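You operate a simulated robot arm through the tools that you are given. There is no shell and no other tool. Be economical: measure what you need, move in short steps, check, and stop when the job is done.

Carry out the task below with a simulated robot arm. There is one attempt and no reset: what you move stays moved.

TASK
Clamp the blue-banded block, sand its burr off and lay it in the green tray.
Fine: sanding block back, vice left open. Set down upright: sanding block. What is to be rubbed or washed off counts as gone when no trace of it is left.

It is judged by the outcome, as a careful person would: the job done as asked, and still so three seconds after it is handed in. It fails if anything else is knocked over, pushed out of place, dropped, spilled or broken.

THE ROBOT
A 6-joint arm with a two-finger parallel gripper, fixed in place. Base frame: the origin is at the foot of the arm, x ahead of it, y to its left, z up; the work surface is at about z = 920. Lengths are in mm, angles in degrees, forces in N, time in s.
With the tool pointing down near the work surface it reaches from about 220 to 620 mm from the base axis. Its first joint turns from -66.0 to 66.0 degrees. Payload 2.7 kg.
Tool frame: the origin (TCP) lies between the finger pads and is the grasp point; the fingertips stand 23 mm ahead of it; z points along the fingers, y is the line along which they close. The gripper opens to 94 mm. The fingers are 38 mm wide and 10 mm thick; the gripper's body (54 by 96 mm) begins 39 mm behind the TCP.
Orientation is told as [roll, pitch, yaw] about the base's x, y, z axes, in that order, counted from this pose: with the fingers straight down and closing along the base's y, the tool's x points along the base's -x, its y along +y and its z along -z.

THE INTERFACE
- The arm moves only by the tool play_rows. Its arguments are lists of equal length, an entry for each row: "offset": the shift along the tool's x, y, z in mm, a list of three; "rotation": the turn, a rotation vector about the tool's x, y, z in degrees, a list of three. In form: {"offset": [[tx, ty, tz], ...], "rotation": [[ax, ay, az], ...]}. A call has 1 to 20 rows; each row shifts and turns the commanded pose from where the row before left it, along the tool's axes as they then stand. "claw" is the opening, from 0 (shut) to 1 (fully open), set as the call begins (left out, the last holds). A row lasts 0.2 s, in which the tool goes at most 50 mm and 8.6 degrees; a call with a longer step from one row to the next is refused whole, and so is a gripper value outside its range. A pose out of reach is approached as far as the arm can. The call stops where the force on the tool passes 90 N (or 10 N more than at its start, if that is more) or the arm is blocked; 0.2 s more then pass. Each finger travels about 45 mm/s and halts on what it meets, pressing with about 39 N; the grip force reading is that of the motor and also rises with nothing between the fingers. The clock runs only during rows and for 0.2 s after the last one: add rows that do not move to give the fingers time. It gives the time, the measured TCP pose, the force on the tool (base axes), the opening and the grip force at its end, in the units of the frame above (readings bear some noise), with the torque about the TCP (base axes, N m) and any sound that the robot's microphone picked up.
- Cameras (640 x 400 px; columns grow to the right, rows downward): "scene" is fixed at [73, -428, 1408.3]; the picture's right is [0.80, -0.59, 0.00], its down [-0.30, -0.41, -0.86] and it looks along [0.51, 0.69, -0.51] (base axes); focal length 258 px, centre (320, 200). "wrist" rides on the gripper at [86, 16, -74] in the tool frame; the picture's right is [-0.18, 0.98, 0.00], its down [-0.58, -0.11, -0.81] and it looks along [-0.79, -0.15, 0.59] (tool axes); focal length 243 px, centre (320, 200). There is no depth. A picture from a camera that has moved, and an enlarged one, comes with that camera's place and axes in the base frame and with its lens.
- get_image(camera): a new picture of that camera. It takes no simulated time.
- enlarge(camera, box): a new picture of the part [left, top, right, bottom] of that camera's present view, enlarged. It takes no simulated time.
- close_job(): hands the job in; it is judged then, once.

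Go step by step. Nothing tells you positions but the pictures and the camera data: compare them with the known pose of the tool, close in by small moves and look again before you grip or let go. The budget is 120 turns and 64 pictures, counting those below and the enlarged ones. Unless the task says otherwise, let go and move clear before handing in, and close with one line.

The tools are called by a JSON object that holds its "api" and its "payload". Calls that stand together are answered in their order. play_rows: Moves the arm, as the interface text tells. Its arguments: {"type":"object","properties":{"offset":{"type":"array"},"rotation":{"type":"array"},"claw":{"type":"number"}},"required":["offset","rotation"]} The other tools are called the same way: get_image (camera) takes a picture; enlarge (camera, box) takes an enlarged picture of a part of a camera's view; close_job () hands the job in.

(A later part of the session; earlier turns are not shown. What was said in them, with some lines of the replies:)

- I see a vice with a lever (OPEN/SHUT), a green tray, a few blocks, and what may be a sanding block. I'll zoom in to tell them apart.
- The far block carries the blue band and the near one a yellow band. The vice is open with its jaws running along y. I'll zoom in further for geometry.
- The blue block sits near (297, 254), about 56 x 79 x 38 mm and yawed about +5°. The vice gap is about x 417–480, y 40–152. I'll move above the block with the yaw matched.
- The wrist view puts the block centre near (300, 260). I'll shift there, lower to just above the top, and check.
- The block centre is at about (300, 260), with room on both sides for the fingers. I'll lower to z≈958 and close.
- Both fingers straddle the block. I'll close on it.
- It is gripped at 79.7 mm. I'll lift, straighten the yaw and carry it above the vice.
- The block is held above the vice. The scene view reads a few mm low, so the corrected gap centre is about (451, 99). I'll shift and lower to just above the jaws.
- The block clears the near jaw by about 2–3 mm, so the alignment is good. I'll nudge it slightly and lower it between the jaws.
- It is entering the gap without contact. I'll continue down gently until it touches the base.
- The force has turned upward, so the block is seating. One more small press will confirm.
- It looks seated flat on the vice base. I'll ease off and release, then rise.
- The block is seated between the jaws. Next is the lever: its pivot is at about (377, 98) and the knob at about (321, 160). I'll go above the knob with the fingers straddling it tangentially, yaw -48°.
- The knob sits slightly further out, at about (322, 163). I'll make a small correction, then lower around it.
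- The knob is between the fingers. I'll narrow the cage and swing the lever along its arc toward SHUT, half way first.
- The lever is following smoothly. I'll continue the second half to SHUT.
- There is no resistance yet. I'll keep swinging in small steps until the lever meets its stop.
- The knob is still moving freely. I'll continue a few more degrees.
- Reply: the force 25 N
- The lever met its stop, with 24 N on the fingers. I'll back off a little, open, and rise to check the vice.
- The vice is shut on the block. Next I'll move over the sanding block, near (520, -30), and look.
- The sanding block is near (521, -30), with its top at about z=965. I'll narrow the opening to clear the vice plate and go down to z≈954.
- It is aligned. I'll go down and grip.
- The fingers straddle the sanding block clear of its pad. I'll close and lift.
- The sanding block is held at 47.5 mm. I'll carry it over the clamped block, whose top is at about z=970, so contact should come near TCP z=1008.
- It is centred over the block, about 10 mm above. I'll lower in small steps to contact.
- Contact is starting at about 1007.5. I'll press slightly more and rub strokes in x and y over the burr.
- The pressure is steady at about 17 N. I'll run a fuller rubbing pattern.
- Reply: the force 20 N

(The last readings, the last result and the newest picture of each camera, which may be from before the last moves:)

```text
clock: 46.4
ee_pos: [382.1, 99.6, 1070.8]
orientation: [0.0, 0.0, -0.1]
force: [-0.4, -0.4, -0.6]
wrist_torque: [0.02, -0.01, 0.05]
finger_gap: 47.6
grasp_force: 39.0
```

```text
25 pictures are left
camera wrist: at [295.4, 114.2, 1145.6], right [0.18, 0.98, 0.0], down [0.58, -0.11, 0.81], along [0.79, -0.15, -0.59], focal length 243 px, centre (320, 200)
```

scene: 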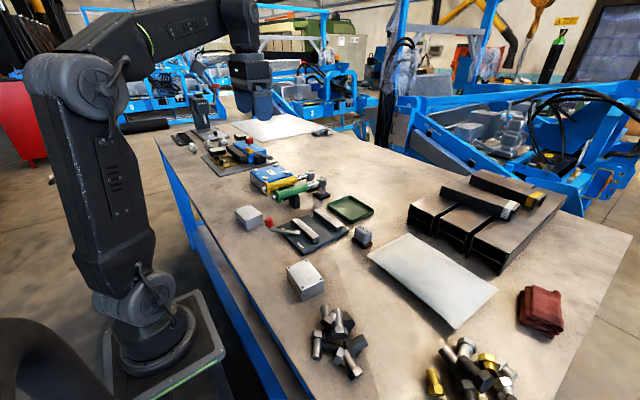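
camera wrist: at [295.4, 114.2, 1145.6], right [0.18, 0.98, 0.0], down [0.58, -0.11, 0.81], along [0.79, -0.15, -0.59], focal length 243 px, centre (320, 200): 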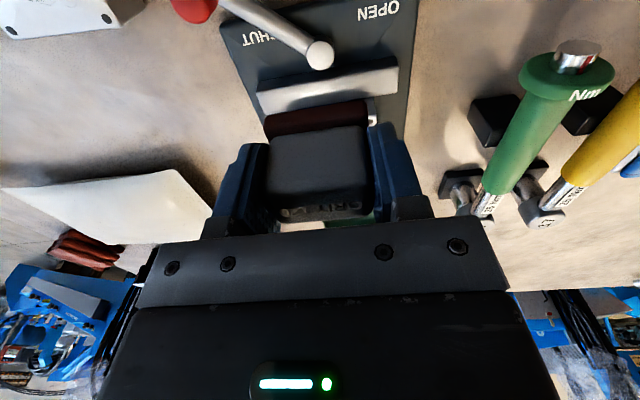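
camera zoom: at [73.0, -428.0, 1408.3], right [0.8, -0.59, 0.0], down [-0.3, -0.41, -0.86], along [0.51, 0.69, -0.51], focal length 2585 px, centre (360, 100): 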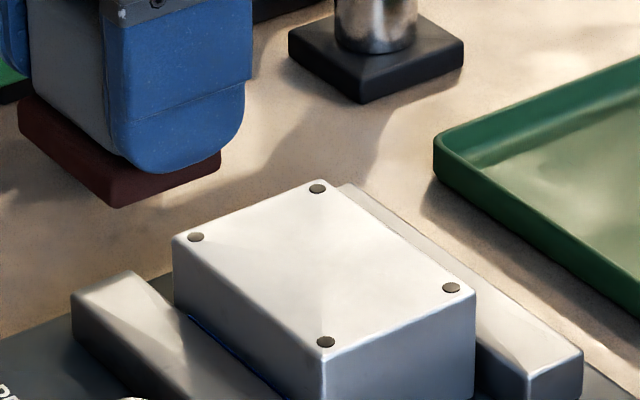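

The burr is fully gone from the top face. I'll now return the sanding block to its original spot, (522, -31) at yaw 3°.

{"api": "play_rows", "payload": {"offset": [[-28, -26, 0], [-28, -26, 0], [-28, -26, 0], [-28, -26, 0], [-28, -26.4, 0], [0, 0, 30], [0, 0, 30], [0, 0, 30], [0, 0, 15], [0, 0, 5], [0, 0, 0]], "rotation": [[0, 0, 0], [0, 0, 0], [0, 0, 0], [0, 0, 0], [0, 0, -3], [0, 0, 0], [0, 0, 0], [0, 0, 0], [0, 0, 0], [0, 0, 0], [0, 0, 0]]}}

{"api": "enlarge", "payload": {"camera": "scene", "box": [300, 190, 412, 260]}}

```text
clock: 48.8
ee_pos: [522.2, -31.2, 960.9]
orientation: [-0.1, 0.1, 3.1]
force: [-0.2, -0.2, -1.3]
wrist_torque: [0.01, 0.04, 0.0]
finger_gap: 47.4
grasp_force: 39.1
```

```text
5.71 times, centred on (356, 225) of scene
camera zoom: at [73.0, -428.0, 1408.3], right [0.8, -0.59, 0.0], down [-0.3, -0.41, -0.86], along [0.51, 0.69, -0.51], focal length 1477 px, centre (114, 57)
```

zoom: 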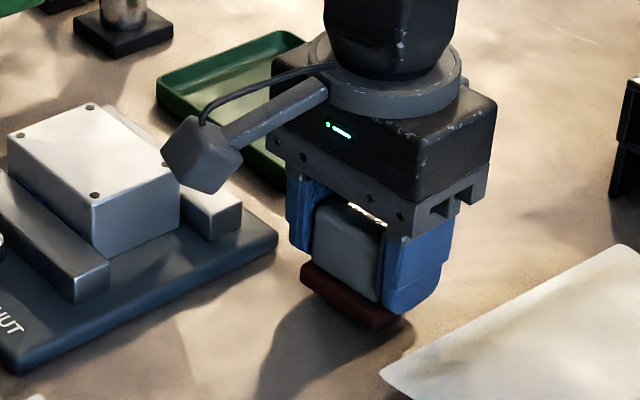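

{"api": "play_rows", "payload": {"offset": [[0, 0, 1.5], [0, 0, 1.5], [0, 0, 1], [0, 0, 0.8], [0, 0, 0]], "rotation": [[0, 0, 0], [0, 0, 0], [0, 0, 0], [0, 0, 0], [0, 0, 0]]}}

```text
clock: 50.0
ee_pos: [521.9, -31.2, 957.6]
orientation: [-0.1, 0.0, 3.0]
force: [-0.6, -0.3, -0.7]
wrist_torque: [0.0, 0.02, 0.01]
finger_gap: 47.4
grasp_force: 38.4
```

{"api": "play_rows", "payload": {"offset": [[0, 0, 0.6], [0, 0, 0.6], [0, 0, 0.4], [0, 0, 0]], "rotation": [[0, 0, 0], [0, 0, 0], [0, 0, 0], [0, 0, 0]]}}

```text
clock: 51.0
ee_pos: [521.7, -30.5, 955.3]
orientation: [0.0, -0.2, 3.0]
force: [0.4, 0.3, 0.3]
wrist_torque: [-0.03, 0.02, -0.03]
finger_gap: 47.2
grasp_force: 38.9
```

{"api": "play_rows", "payload": {"offset": [[0, 0, 0.4], [0, 0, 0]], "rotation": [[0, 0, 0], [0, 0, 0]]}}

```text
clock: 51.6
ee_pos: [522.0, -31.9, 954.3]
orientation: [0.0, -0.1, 3.0]
force: [-1.0, 1.2, 4.3]
wrist_torque: [0.01, 0.02, -0.01]
finger_gap: 47.4
grasp_force: 39.1
```

The sanding block is resting on the table, with a light +5 N contact. I'll release it with a limited opening and rise.

{"api": "play_rows", "payload": {"offset": [[0, 0, 0], [0, 0, 0], [0, 0, 0]], "rotation": [[0, 0, 0], [0, 0, 0], [0, 0, 0]], "claw": 0.74}}

{"api": "play_rows", "payload": {"offset": [[0, 0, -20], [0, 0, -40], [0, 0, -45], [0, 0, -45], [0, 0, 0]], "rotation": [[0, 0, 0], [0, 0, 0], [0, 0, 0], [0, 0, 3], [0, 0, 0]]}}

{"api": "enlarge", "payload": {"camera": "scene", "box": [268, 185, 396, 265]}}

```text
clock: 52.4
ee_pos: [522.5, -32.0, 955.0]
orientation: [0.0, -0.1, 3.1]
force: [1.0, -2.7, 6.6]
wrist_torque: [0.15, 0.02, -0.04]
finger_gap: 68.5
grasp_force: 0.1
```

```text
clock: 53.6
ee_pos: [522.0, -30.4, 1105.3]
orientation: [0.1, -0.1, 0.0]
force: [0.6, -0.2, 0.7]
wrist_torque: [-0.01, 0.0, -0.01]
finger_gap: 69.7
grasp_force: 0.1
```

```text
5.00 times, centred on (332, 225) of scene
camera zoom: at [73.0, -428.0, 1408.3], right [0.8, -0.59, 0.0], down [-0.3, -0.41, -0.86], along [0.51, 0.69, -0.51], focal length 1293 px, centre (260, 75)
```

zoom: 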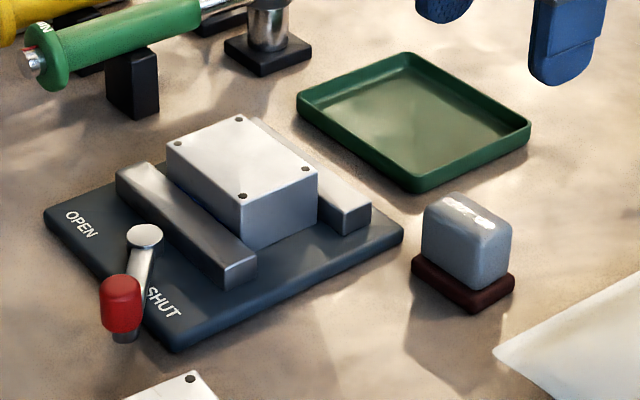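

The sanding block is back upright. Next I'll reopen the vice, returning above the knob pose (331, 33.5) at yaw 55°, which was clear before, and descending.

{"api": "play_rows", "payload": {"offset": [[38.2, 12.8, 0], [38.2, 12.8, 0], [38.2, 12.8, 0], [38.2, 12.8, 0], [38.2, 12.7, 0], [0, 0, 5], [0, 0, 5], [0, 0, 10], [0, 0, 10], [0, 0, 10], [0, 0, 10], [0, 0, 10], [0, 0, 0]], "rotation": [[0, 0, 0], [0, 0, 0], [0, 0, 0], [0, 0, 0], [0, 0, 0], [0, 0, -8], [0, 0, -8], [0, 0, -8], [0, 0, -8], [0, 0, -8], [0, 0, -8], [0, 0, -7], [0, 0, 0]], "claw": 0.55}}

{"api": "get_image", "payload": {"camera": "wrist"}}

```text
clock: 56.4
ee_pos: [330.9, 32.0, 1044.4]
orientation: [0.1, 0.0, 55.1]
force: [0.2, -0.4, -0.7]
wrist_torque: [0.02, 0.01, -0.01]
finger_gap: 51.8
grasp_force: 0.0
```

```text
22 pictures are left
camera wrist: at [268.2, -30.5, 1119.3], right [-0.7, 0.71, 0.0], down [0.42, 0.41, 0.81], along [0.57, 0.57, -0.59], focal length 243 px, centre (320, 200)
```

wrist: 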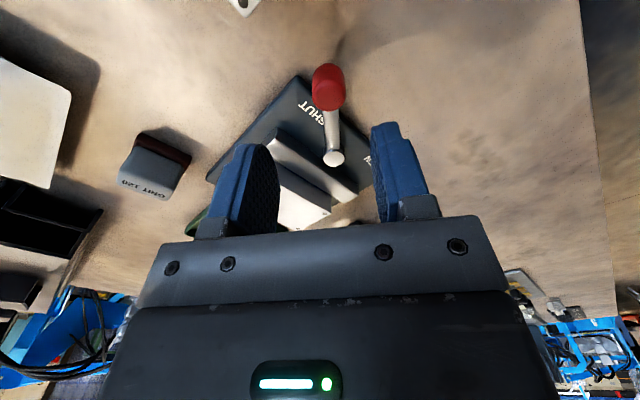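

The knob lies between the fingers. I'll go down and swing back toward OPEN.

{"api": "play_rows", "payload": {"offset": [[0, 1, 30], [0, 0, 25], [0, 0, 18], [0, 0, 0]], "rotation": [[0, 0, 0], [0, 0, 0], [0, 0, 0], [0, 0, 0]]}}

{"api": "play_rows", "payload": {"offset": [[0, 0, 0], [0, 0, 0], [-0.455, 8.68, 0], [-0.455, 8.68, 0], [-0.455, 8.68, 0], [-0.455, 8.68, 0], [-0.455, 8.68, 0], [-0.455, 8.68, 0], [-0.455, 8.68, 0], [-0.455, 8.68, 0], [0, 0, 0]], "rotation": [[0, 0, 0], [0, 0, 0], [0, 0, 6], [0, 0, 6], [0, 0, 6], [0, 0, 6], [0, 0, 6], [0, 0, 6], [0, 0, 6], [0, 0, 6], [0, 0, 0]], "claw": 0.38}}

{"api": "get_image", "payload": {"camera": "wrist"}}

```text
clock: 57.4
ee_pos: [329.7, 32.6, 970.5]
orientation: [0.0, 0.0, 55.0]
force: [0.1, 0.5, -0.5]
wrist_torque: [-0.03, -0.04, -0.01]
finger_gap: 51.8
grasp_force: 0.1
```

```text
clock: 59.8
ee_pos: [295.7, 92.8, 971.4]
orientation: [-0.1, 0.1, 7.0]
force: [0.0, -0.2, -0.5]
wrist_torque: [0.01, 0.01, -0.01]
finger_gap: 35.9
grasp_force: 0.5
```

```text
21 pictures are left
camera wrist: at [207.8, 96.0, 1046.1], right [0.06, 1.0, 0.0], down [0.59, -0.04, 0.81], along [0.8, -0.05, -0.59], focal length 243 px, centre (320, 200)
```

wrist: 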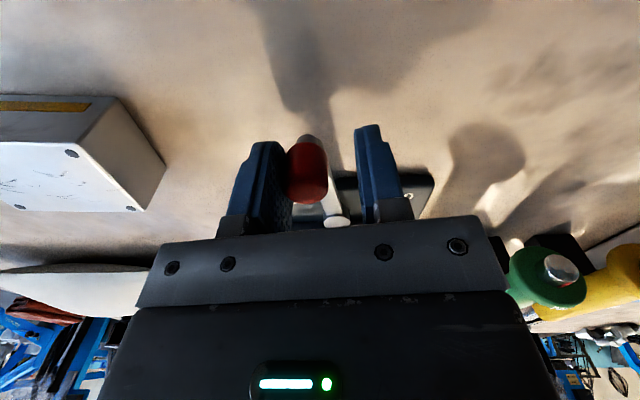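

The lever is following. I'll continue to the OPEN stop.

{"api": "play_rows", "payload": {"offset": [[-0.455, 8.68, 0], [-0.455, 8.68, 0], [-0.455, 8.68, 0], [-0.455, 8.68, 0], [-0.455, 8.68, 0], [-0.455, 8.68, 0], [-0.455, 8.68, 0], [-0.455, 8.68, 0], [-0.455, 8.68, 0], [0, 0, 0]], "rotation": [[0, 0, 6], [0, 0, 6], [0, 0, 6], [0, 0, 6], [0, 0, 6], [0, 0, 6], [0, 0, 6], [0, 0, 6], [0, 0, 6], [0, 0, 0]]}}

{"api": "play_rows", "payload": {"offset": [[-0.05, 2.9, 0], [-0.05, 2.9, 0], [-0.05, 2.9, 0], [0, 0, 0]], "rotation": [[0, 0, 2], [0, 0, 2], [0, 0, 2], [0, 0, 0]]}}

```text
clock: 62.0
ee_pos: [322.2, 162.3, 972.3]
orientation: [0.0, 0.1, -47.1]
force: [-0.6, 0.3, -1.0]
wrist_torque: [-0.04, 0.0, -0.01]
finger_gap: 35.7
grasp_force: 0.1
```

```text
clock: 63.0
ee_pos: [328.1, 168.3, 970.5]
orientation: [0.0, 0.1, -53.0]
force: [-0.7, 0.0, -0.6]
wrist_torque: [0.01, 0.0, -0.02]
finger_gap: 35.8
grasp_force: 0.3
```

{"api": "play_rows", "payload": {"offset": [[-0.05, 2.9, 0], [-0.05, 2.9, 0], [0, 0, 0]], "rotation": [[0, 0, 2], [0, 0, 2], [0, 0, 0]]}}

{"api": "enlarge", "payload": {"camera": "scene", "box": [240, 180, 368, 260]}}

```text
clock: 63.8
ee_pos: [332.6, 169.5, 971.6]
orientation: [-0.1, 0.0, -57.0]
force: [-6.7, -6.2, 3.6]
wrist_torque: [-0.06, 0.07, 0.06]
finger_gap: 39.7
grasp_force: 4.6
```

```text
5.00 times, centred on (304, 220) of scene
camera zoom: at [72.8, -428.2, 1408.2], right [0.8, -0.59, 0.0], down [-0.3, -0.41, -0.86], along [0.51, 0.69, -0.51], focal length 1293 px, centre (400, 100)
```

zoom: 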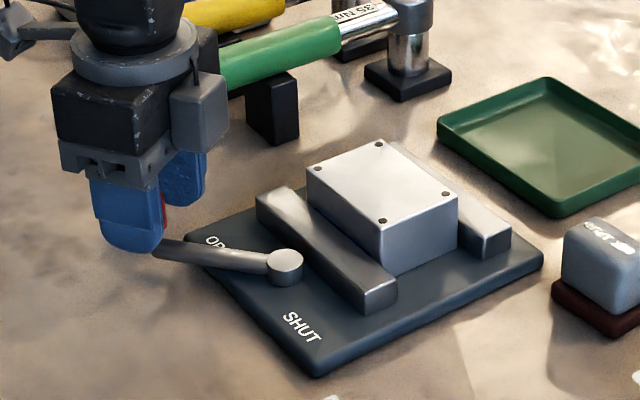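

The open stop is reached. I'll back off, rise, straighten, and go above the block.

{"api": "play_rows", "payload": {"offset": [[0, -3, 0], [0, -3, 0], [0, 0, 0], [0, 0, 0]], "rotation": [[0, 0, 0], [0, 0, -1], [0, 0, 0], [0, 0, 0]], "claw": 0.52}}

{"api": "play_rows", "payload": {"offset": [[0, 0, -25], [0, 0, -40], [0, 0, -35], [0, 0, 0], [0, 0, 0], [0, 0, 0], [0, 0, 0], [0, 0, 0], [0, 0, 0]], "rotation": [[0, 0, 0], [0, 0, 0], [0, 0, -8], [0, 0, -8], [0, 0, -8], [0, 0, -8], [0, 0, -8], [0, 0, -8], [0, 0, -8]]}}

```text
clock: 64.8
ee_pos: [327.8, 168.6, 971.6]
orientation: [0.0, 0.0, -56.0]
force: [0.7, 0.0, 0.2]
wrist_torque: [0.01, 0.01, 0.01]
finger_gap: 49.0
grasp_force: 0.0
```

```text
clock: 66.8
ee_pos: [328.4, 169.1, 1071.8]
orientation: [0.0, 0.1, 0.2]
force: [0.9, 0.5, 0.0]
wrist_torque: [0.03, 0.01, -0.01]
finger_gap: 48.8
grasp_force: 0.0
```

{"api": "play_rows", "payload": {"offset": [[-30.6, -17.5, 0], [-30.6, -17.5, 0], [-30.6, -17.5, 0], [-30.8, -17.5, 0], [0, 0, 30], [0, 0, 0]], "rotation": [[0, 0, 0], [0, 0, 0], [0, 0, 0], [0, 0, 0], [0, 0, 0], [0, 0, 0]], "claw": 1}}

{"api": "get_image", "payload": {"camera": "wrist"}}

{"api": "enlarge", "payload": {"camera": "scene", "box": [248, 170, 376, 250]}}

```text
clock: 68.2
ee_pos: [451.0, 97.3, 1039.9]
orientation: [0.0, 0.1, 0.0]
force: [0.3, -0.6, 0.6]
wrist_torque: [0.01, 0.02, -0.01]
finger_gap: 94.4
grasp_force: 0.0
```

```text
19 pictures are left
camera wrist: at [365.1, 112.0, 1116.0], right [0.18, 0.98, 0.0], down [0.58, -0.11, 0.81], along [0.79, -0.15, -0.59], focal length 243 px, centre (320, 200)
```

wrist: 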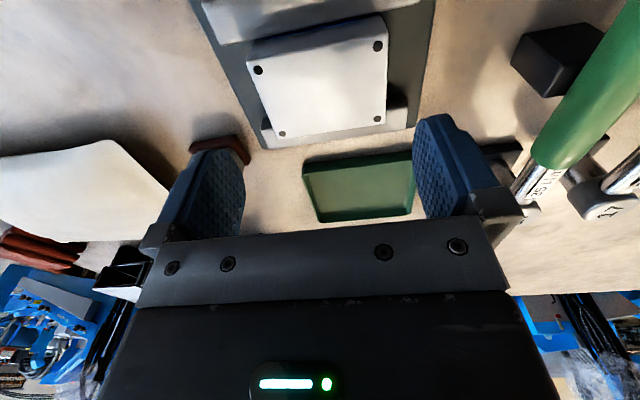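

```text
5.00 times, centred on (312, 210) of scene
camera zoom: at [73.0, -428.0, 1408.3], right [0.8, -0.59, 0.0], down [-0.3, -0.41, -0.86], along [0.51, 0.69, -0.51], focal length 1293 px, centre (360, 150)
```

zoom: 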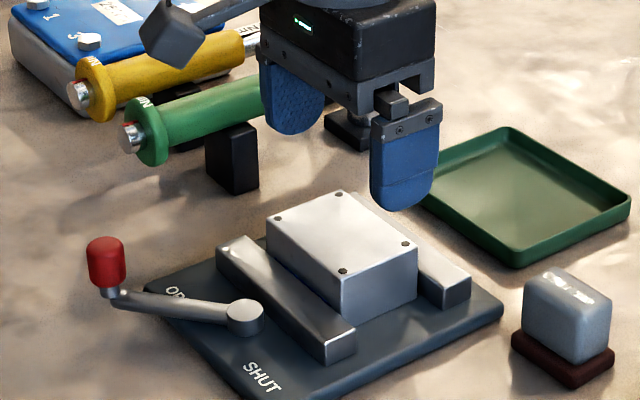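

The vice is open and the block stands free. I'll lower over it and grip at z≈972.

{"api": "play_rows", "payload": {"offset": [[0, 1.2, 20], [0, 0, 20], [0, 0, 16], [0, 0, 12], [0, 0, 0]], "rotation": [[0, 0, 0], [0, 0, 0], [0, 0, 0], [0, 0, 0], [0, 0, 0]]}}

{"api": "play_rows", "payload": {"offset": [[0, 0, 0], [0, 0, 0], [0, 0, 0], [0, 0, 0]], "rotation": [[0, 0, 0], [0, 0, 0], [0, 0, 0], [0, 0, 0]], "claw": 0}}

{"api": "play_rows", "payload": {"offset": [[0, 0, -5], [0, 0, -10], [0, 0, -25], [0, 0, -30], [0, 0, -30], [0, 0, 0]], "rotation": [[0, 0, 0], [0, 0, 0], [0, 0, 0], [0, 0, 0], [0, 0, 0], [0, 0, 0]]}}

{"api": "get_image", "payload": {"camera": "wrist"}}

{"api": "enlarge", "payload": {"camera": "scene", "box": [248, 160, 392, 250]}}

```text
clock: 69.4
ee_pos: [450.7, 99.1, 972.3]
orientation: [0.0, 0.0, 0.0]
force: [0.3, -0.1, 0.0]
wrist_torque: [-0.02, 0.0, 0.0]
finger_gap: 93.9
grasp_force: 0.1
```

```text
clock: 70.4
ee_pos: [451.7, 99.5, 972.3]
orientation: [-0.1, 0.0, 0.1]
force: [0.6, 0.3, 0.9]
wrist_torque: [-0.01, -0.1, 0.0]
finger_gap: 79.9
grasp_force: 39.1
```

```text
clock: 71.8
ee_pos: [450.9, 100.5, 1074.5]
orientation: [0.0, 0.1, 0.0]
force: [-0.4, 0.0, -4.6]
wrist_torque: [0.04, -0.02, 0.03]
finger_gap: 80.0
grasp_force: 38.7
```

```text
17 pictures are left
camera wrist: at [364.0, 114.7, 1149.1], right [0.18, 0.98, 0.0], down [0.58, -0.11, 0.81], along [0.79, -0.15, -0.59], focal length 243 px, centre (320, 200)
```

wrist: 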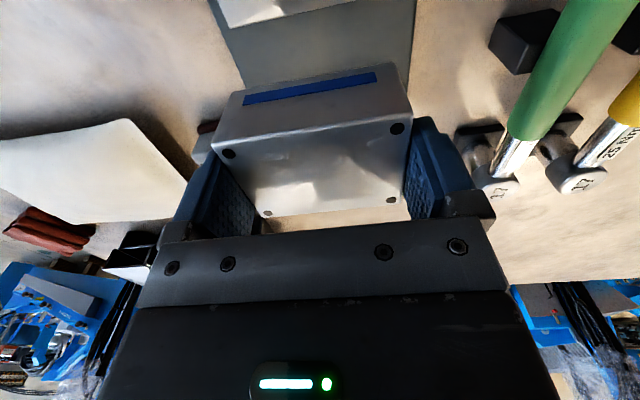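

```text
4.44 times, centred on (320, 205) of scene
camera zoom: at [73.0, -428.0, 1408.3], right [0.8, -0.59, 0.0], down [-0.3, -0.41, -0.86], along [0.51, 0.69, -0.51], focal length 1149 px, centre (320, 178)
```

zoom: 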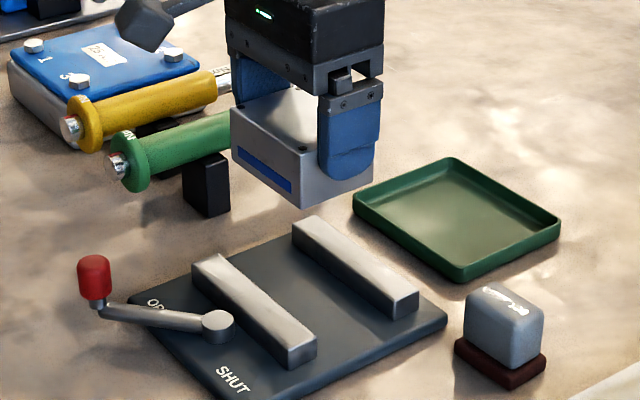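

The burr is gone, the vice is empty and open. I'll carry the block over to the tray, aiming for about (598, 121).

{"api": "play_rows", "payload": {"offset": [[-29.4, 4.2, 0], [-29.4, 4.2, 0], [-29.4, 4.2, 0], [-29.4, 4.2, 0], [-29.4, 4.2, 0], [0, 0, 30], [0, 0, 0]], "rotation": [[0, 0, 0], [0, 0, 0], [0, 0, 0], [0, 0, 0], [0, 0, 0], [0, 0, 0], [0, 0, 0]]}}

{"api": "get_image", "payload": {"camera": "wrist"}}

{"api": "enlarge", "payload": {"camera": "scene", "box": [300, 150, 412, 220]}}

```text
clock: 73.4
ee_pos: [599.2, 120.0, 1043.4]
orientation: [0.0, 0.0, 0.0]
force: [0.0, -0.2, -3.7]
wrist_torque: [-0.03, 0.01, -0.02]
finger_gap: 79.8
grasp_force: 38.7
```

```text
15 pictures are left
camera wrist: at [511.4, 135.3, 1118.3], right [0.18, 0.98, 0.0], down [0.58, -0.11, 0.81], along [0.79, -0.15, -0.59], focal length 243 px, centre (320, 200)
```

wrist: 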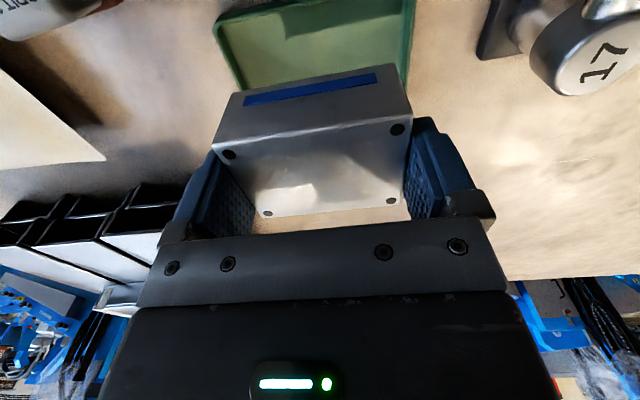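

```text
5.71 times, centred on (356, 185) of scene
camera zoom: at [73.1, -428.0, 1408.3], right [0.8, -0.59, 0.0], down [-0.3, -0.41, -0.86], along [0.51, 0.69, -0.51], focal length 1477 px, centre (114, 286)
```

zoom: 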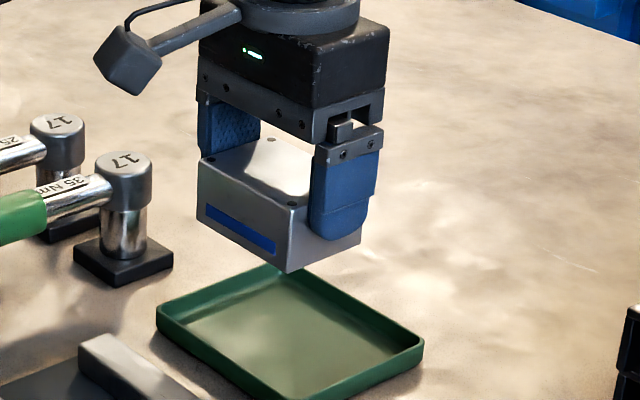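

The tray's near rim is at about x=556 and it spans y 56–184, so the block at (599, 120) fits well inside. I'll lower it.

{"api": "play_rows", "payload": {"offset": [[0, 0, 25], [0, 0, 25], [0, 0, 15], [0, 0, 7], [0, 0, 0]], "rotation": [[0, 0, 0], [0, 0, 0], [0, 0, 0], [0, 0, 0], [0, 0, 0]]}}

{"api": "enlarge", "payload": {"camera": "scene", "box": [308, 160, 404, 220]}}

```text
clock: 74.6
ee_pos: [597.4, 119.5, 970.0]
orientation: [0.0, 0.1, 0.0]
force: [-0.2, -0.2, -5.3]
wrist_torque: [-0.01, -0.03, 0.0]
finger_gap: 79.8
grasp_force: 38.9
```

```text
6.67 times, centred on (356, 190) of scene
camera zoom: at [73.1, -428.0, 1408.3], right [0.8, -0.59, 0.0], down [-0.3, -0.41, -0.86], along [0.51, 0.69, -0.51], focal length 1724 px, centre (80, 267)
```

zoom: 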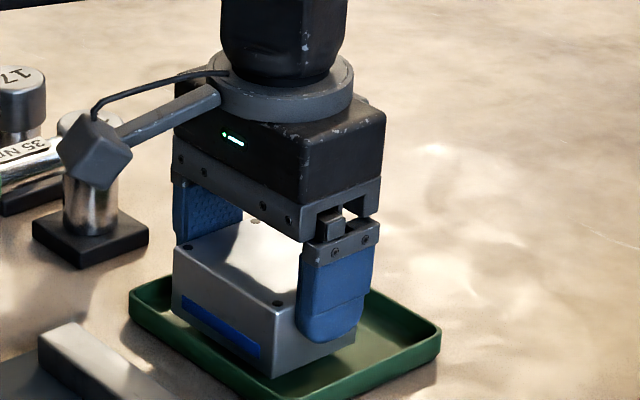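

{"api": "play_rows", "payload": {"offset": [[0, 0, 2], [0, 0, 2], [0, 0, 1.5], [0, 0, 0]], "rotation": [[0, 0, 0], [0, 0, 0], [0, 0, 0], [0, 0, 0]]}}

{"api": "play_rows", "payload": {"offset": [[0, 0, 0.7], [0, 0, 0.7], [0, 0, 0]], "rotation": [[0, 0, 0], [0, 0, 0], [0, 0, 0]]}}

```text
clock: 75.6
ee_pos: [598.0, 119.7, 966.7]
orientation: [0.0, 0.0, 0.0]
force: [0.1, -0.2, -4.7]
wrist_torque: [0.0, 0.0, 0.0]
finger_gap: 79.8
grasp_force: 38.5
```

```text
clock: 76.4
ee_pos: [597.9, 119.6, 964.7]
orientation: [-0.1, 0.1, 0.0]
force: [0.2, -0.1, -4.7]
wrist_torque: [0.02, -0.02, 0.01]
finger_gap: 79.7
grasp_force: 39.1
```

{"api": "play_rows", "payload": {"offset": [[0, 0, 0.7], [0, 0, 0.7], [0, 0, 0.6], [0, 0, 0]], "rotation": [[0, 0, 0], [0, 0, 0], [0, 0, 0], [0, 0, 0]]}}

```text
clock: 77.4
ee_pos: [598.1, 119.4, 964.5]
orientation: [0.0, -0.2, 0.0]
force: [-5.5, -3.0, 13.3]
wrist_torque: [0.07, 0.82, 0.18]
finger_gap: 79.5
grasp_force: 39.5
```

The block touches the tray floor. I'll ease off, open narrowly to stay clear of the rims, and rise.

{"api": "play_rows", "payload": {"offset": [[0, 0, -0.5], [0, 0, 0], [0, 0, 0]], "rotation": [[0, 0, 0], [0, 0, 0], [0, 0, 0]], "claw": 0.94}}

{"api": "play_rows", "payload": {"offset": [[0, 0, -15], [0, 0, -35], [0, 0, -40], [30, 0, -40], [30, 0, -20], [0, 0, 0]], "rotation": [[0, 0, 0], [0, 0, 0], [0, 0, 0], [0, 0, 0], [0, 0, 0], [0, 0, 0]]}}

{"api": "enlarge", "payload": {"camera": "scene", "box": [220, 150, 412, 270]}}

{"api": "get_image", "payload": {"camera": "wrist"}}

```text
clock: 78.2
ee_pos: [597.6, 120.2, 962.4]
orientation: [-0.1, 0.1, 0.1]
force: [0.2, 0.4, 0.5]
wrist_torque: [0.0, 0.01, -0.01]
finger_gap: 88.5
grasp_force: 0.0
```

```text
clock: 79.6
ee_pos: [536.8, 121.0, 1112.1]
orientation: [0.0, 0.0, 0.0]
force: [0.5, -0.2, 0.2]
wrist_torque: [-0.01, -0.01, -0.01]
finger_gap: 88.3
grasp_force: 0.0
```

```text
3.33 times, centred on (316, 210) of scene
camera zoom: at [73.0, -428.0, 1408.3], right [0.8, -0.59, 0.0], down [-0.3, -0.41, -0.86], along [0.51, 0.69, -0.51], focal length 862 px, centre (333, 167)
```

zoom: 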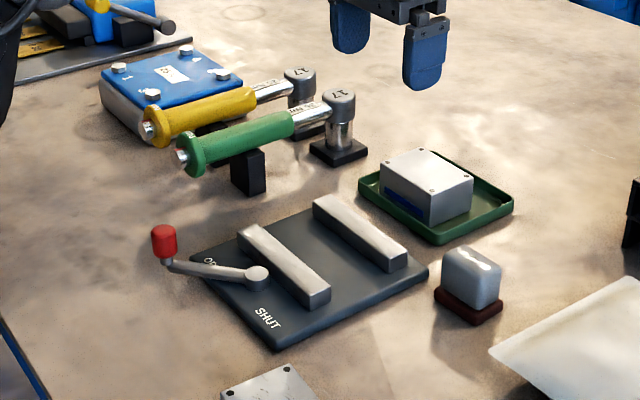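

```text
11 pictures are left
camera wrist: at [450.7, 135.6, 1187.8], right [0.18, 0.98, 0.0], down [0.58, -0.11, 0.81], along [0.79, -0.15, -0.59], focal length 243 px, centre (320, 200)
```

wrist: 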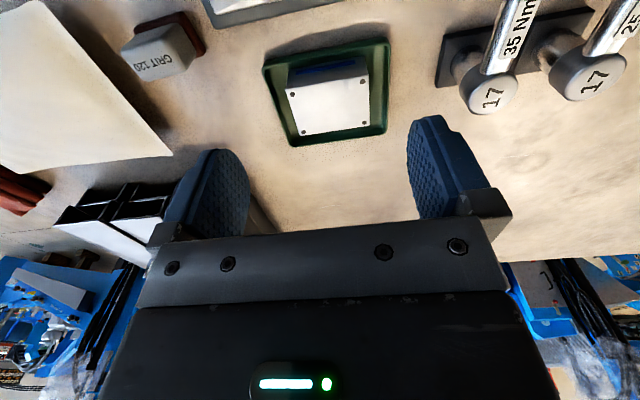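

The block lies flat in the tray, the sanding block is upright and the vice is open. One last zoom on the sanded face.

{"api": "enlarge", "payload": {"camera": "scene", "box": [324, 188, 380, 223]}}

{"api": "enlarge", "payload": {"camera": "wrist", "box": [256, 40, 400, 150]}}

```text
11.43 times, centred on (352, 206) of scene
camera zoom: at [73.0, -428.0, 1408.3], right [0.8, -0.59, 0.0], down [-0.3, -0.41, -0.86], along [0.51, 0.69, -0.51], focal length 2955 px, centre (-46, 137)
```

zoom: 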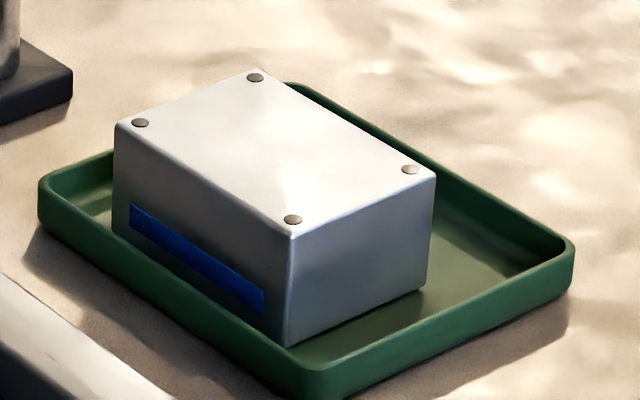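

```text
3.64 times, centred on (328, 95) of wrist
camera zoom: at [450.7, 135.6, 1187.8], right [0.18, 0.98, 0.0], down [0.58, -0.11, 0.81], along [0.79, -0.15, -0.59], focal length 882 px, centre (291, 582)
```

zoom: 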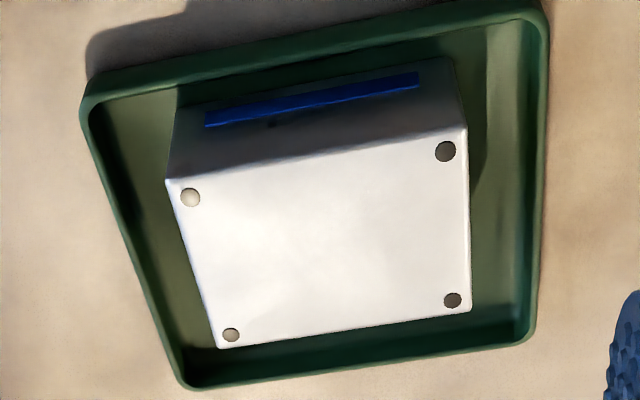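

The face is clean, everything is in place and the arm is clear, so I'm handing in.

{"api": "close_job", "payload": {}}

```text
The job is handed in.
```

The blue-banded block was clamped, sanded until no trace of the burr shows, and laid flat in the green tray; the vice is open and the sanding block stands upright about 5 mm from where it started.
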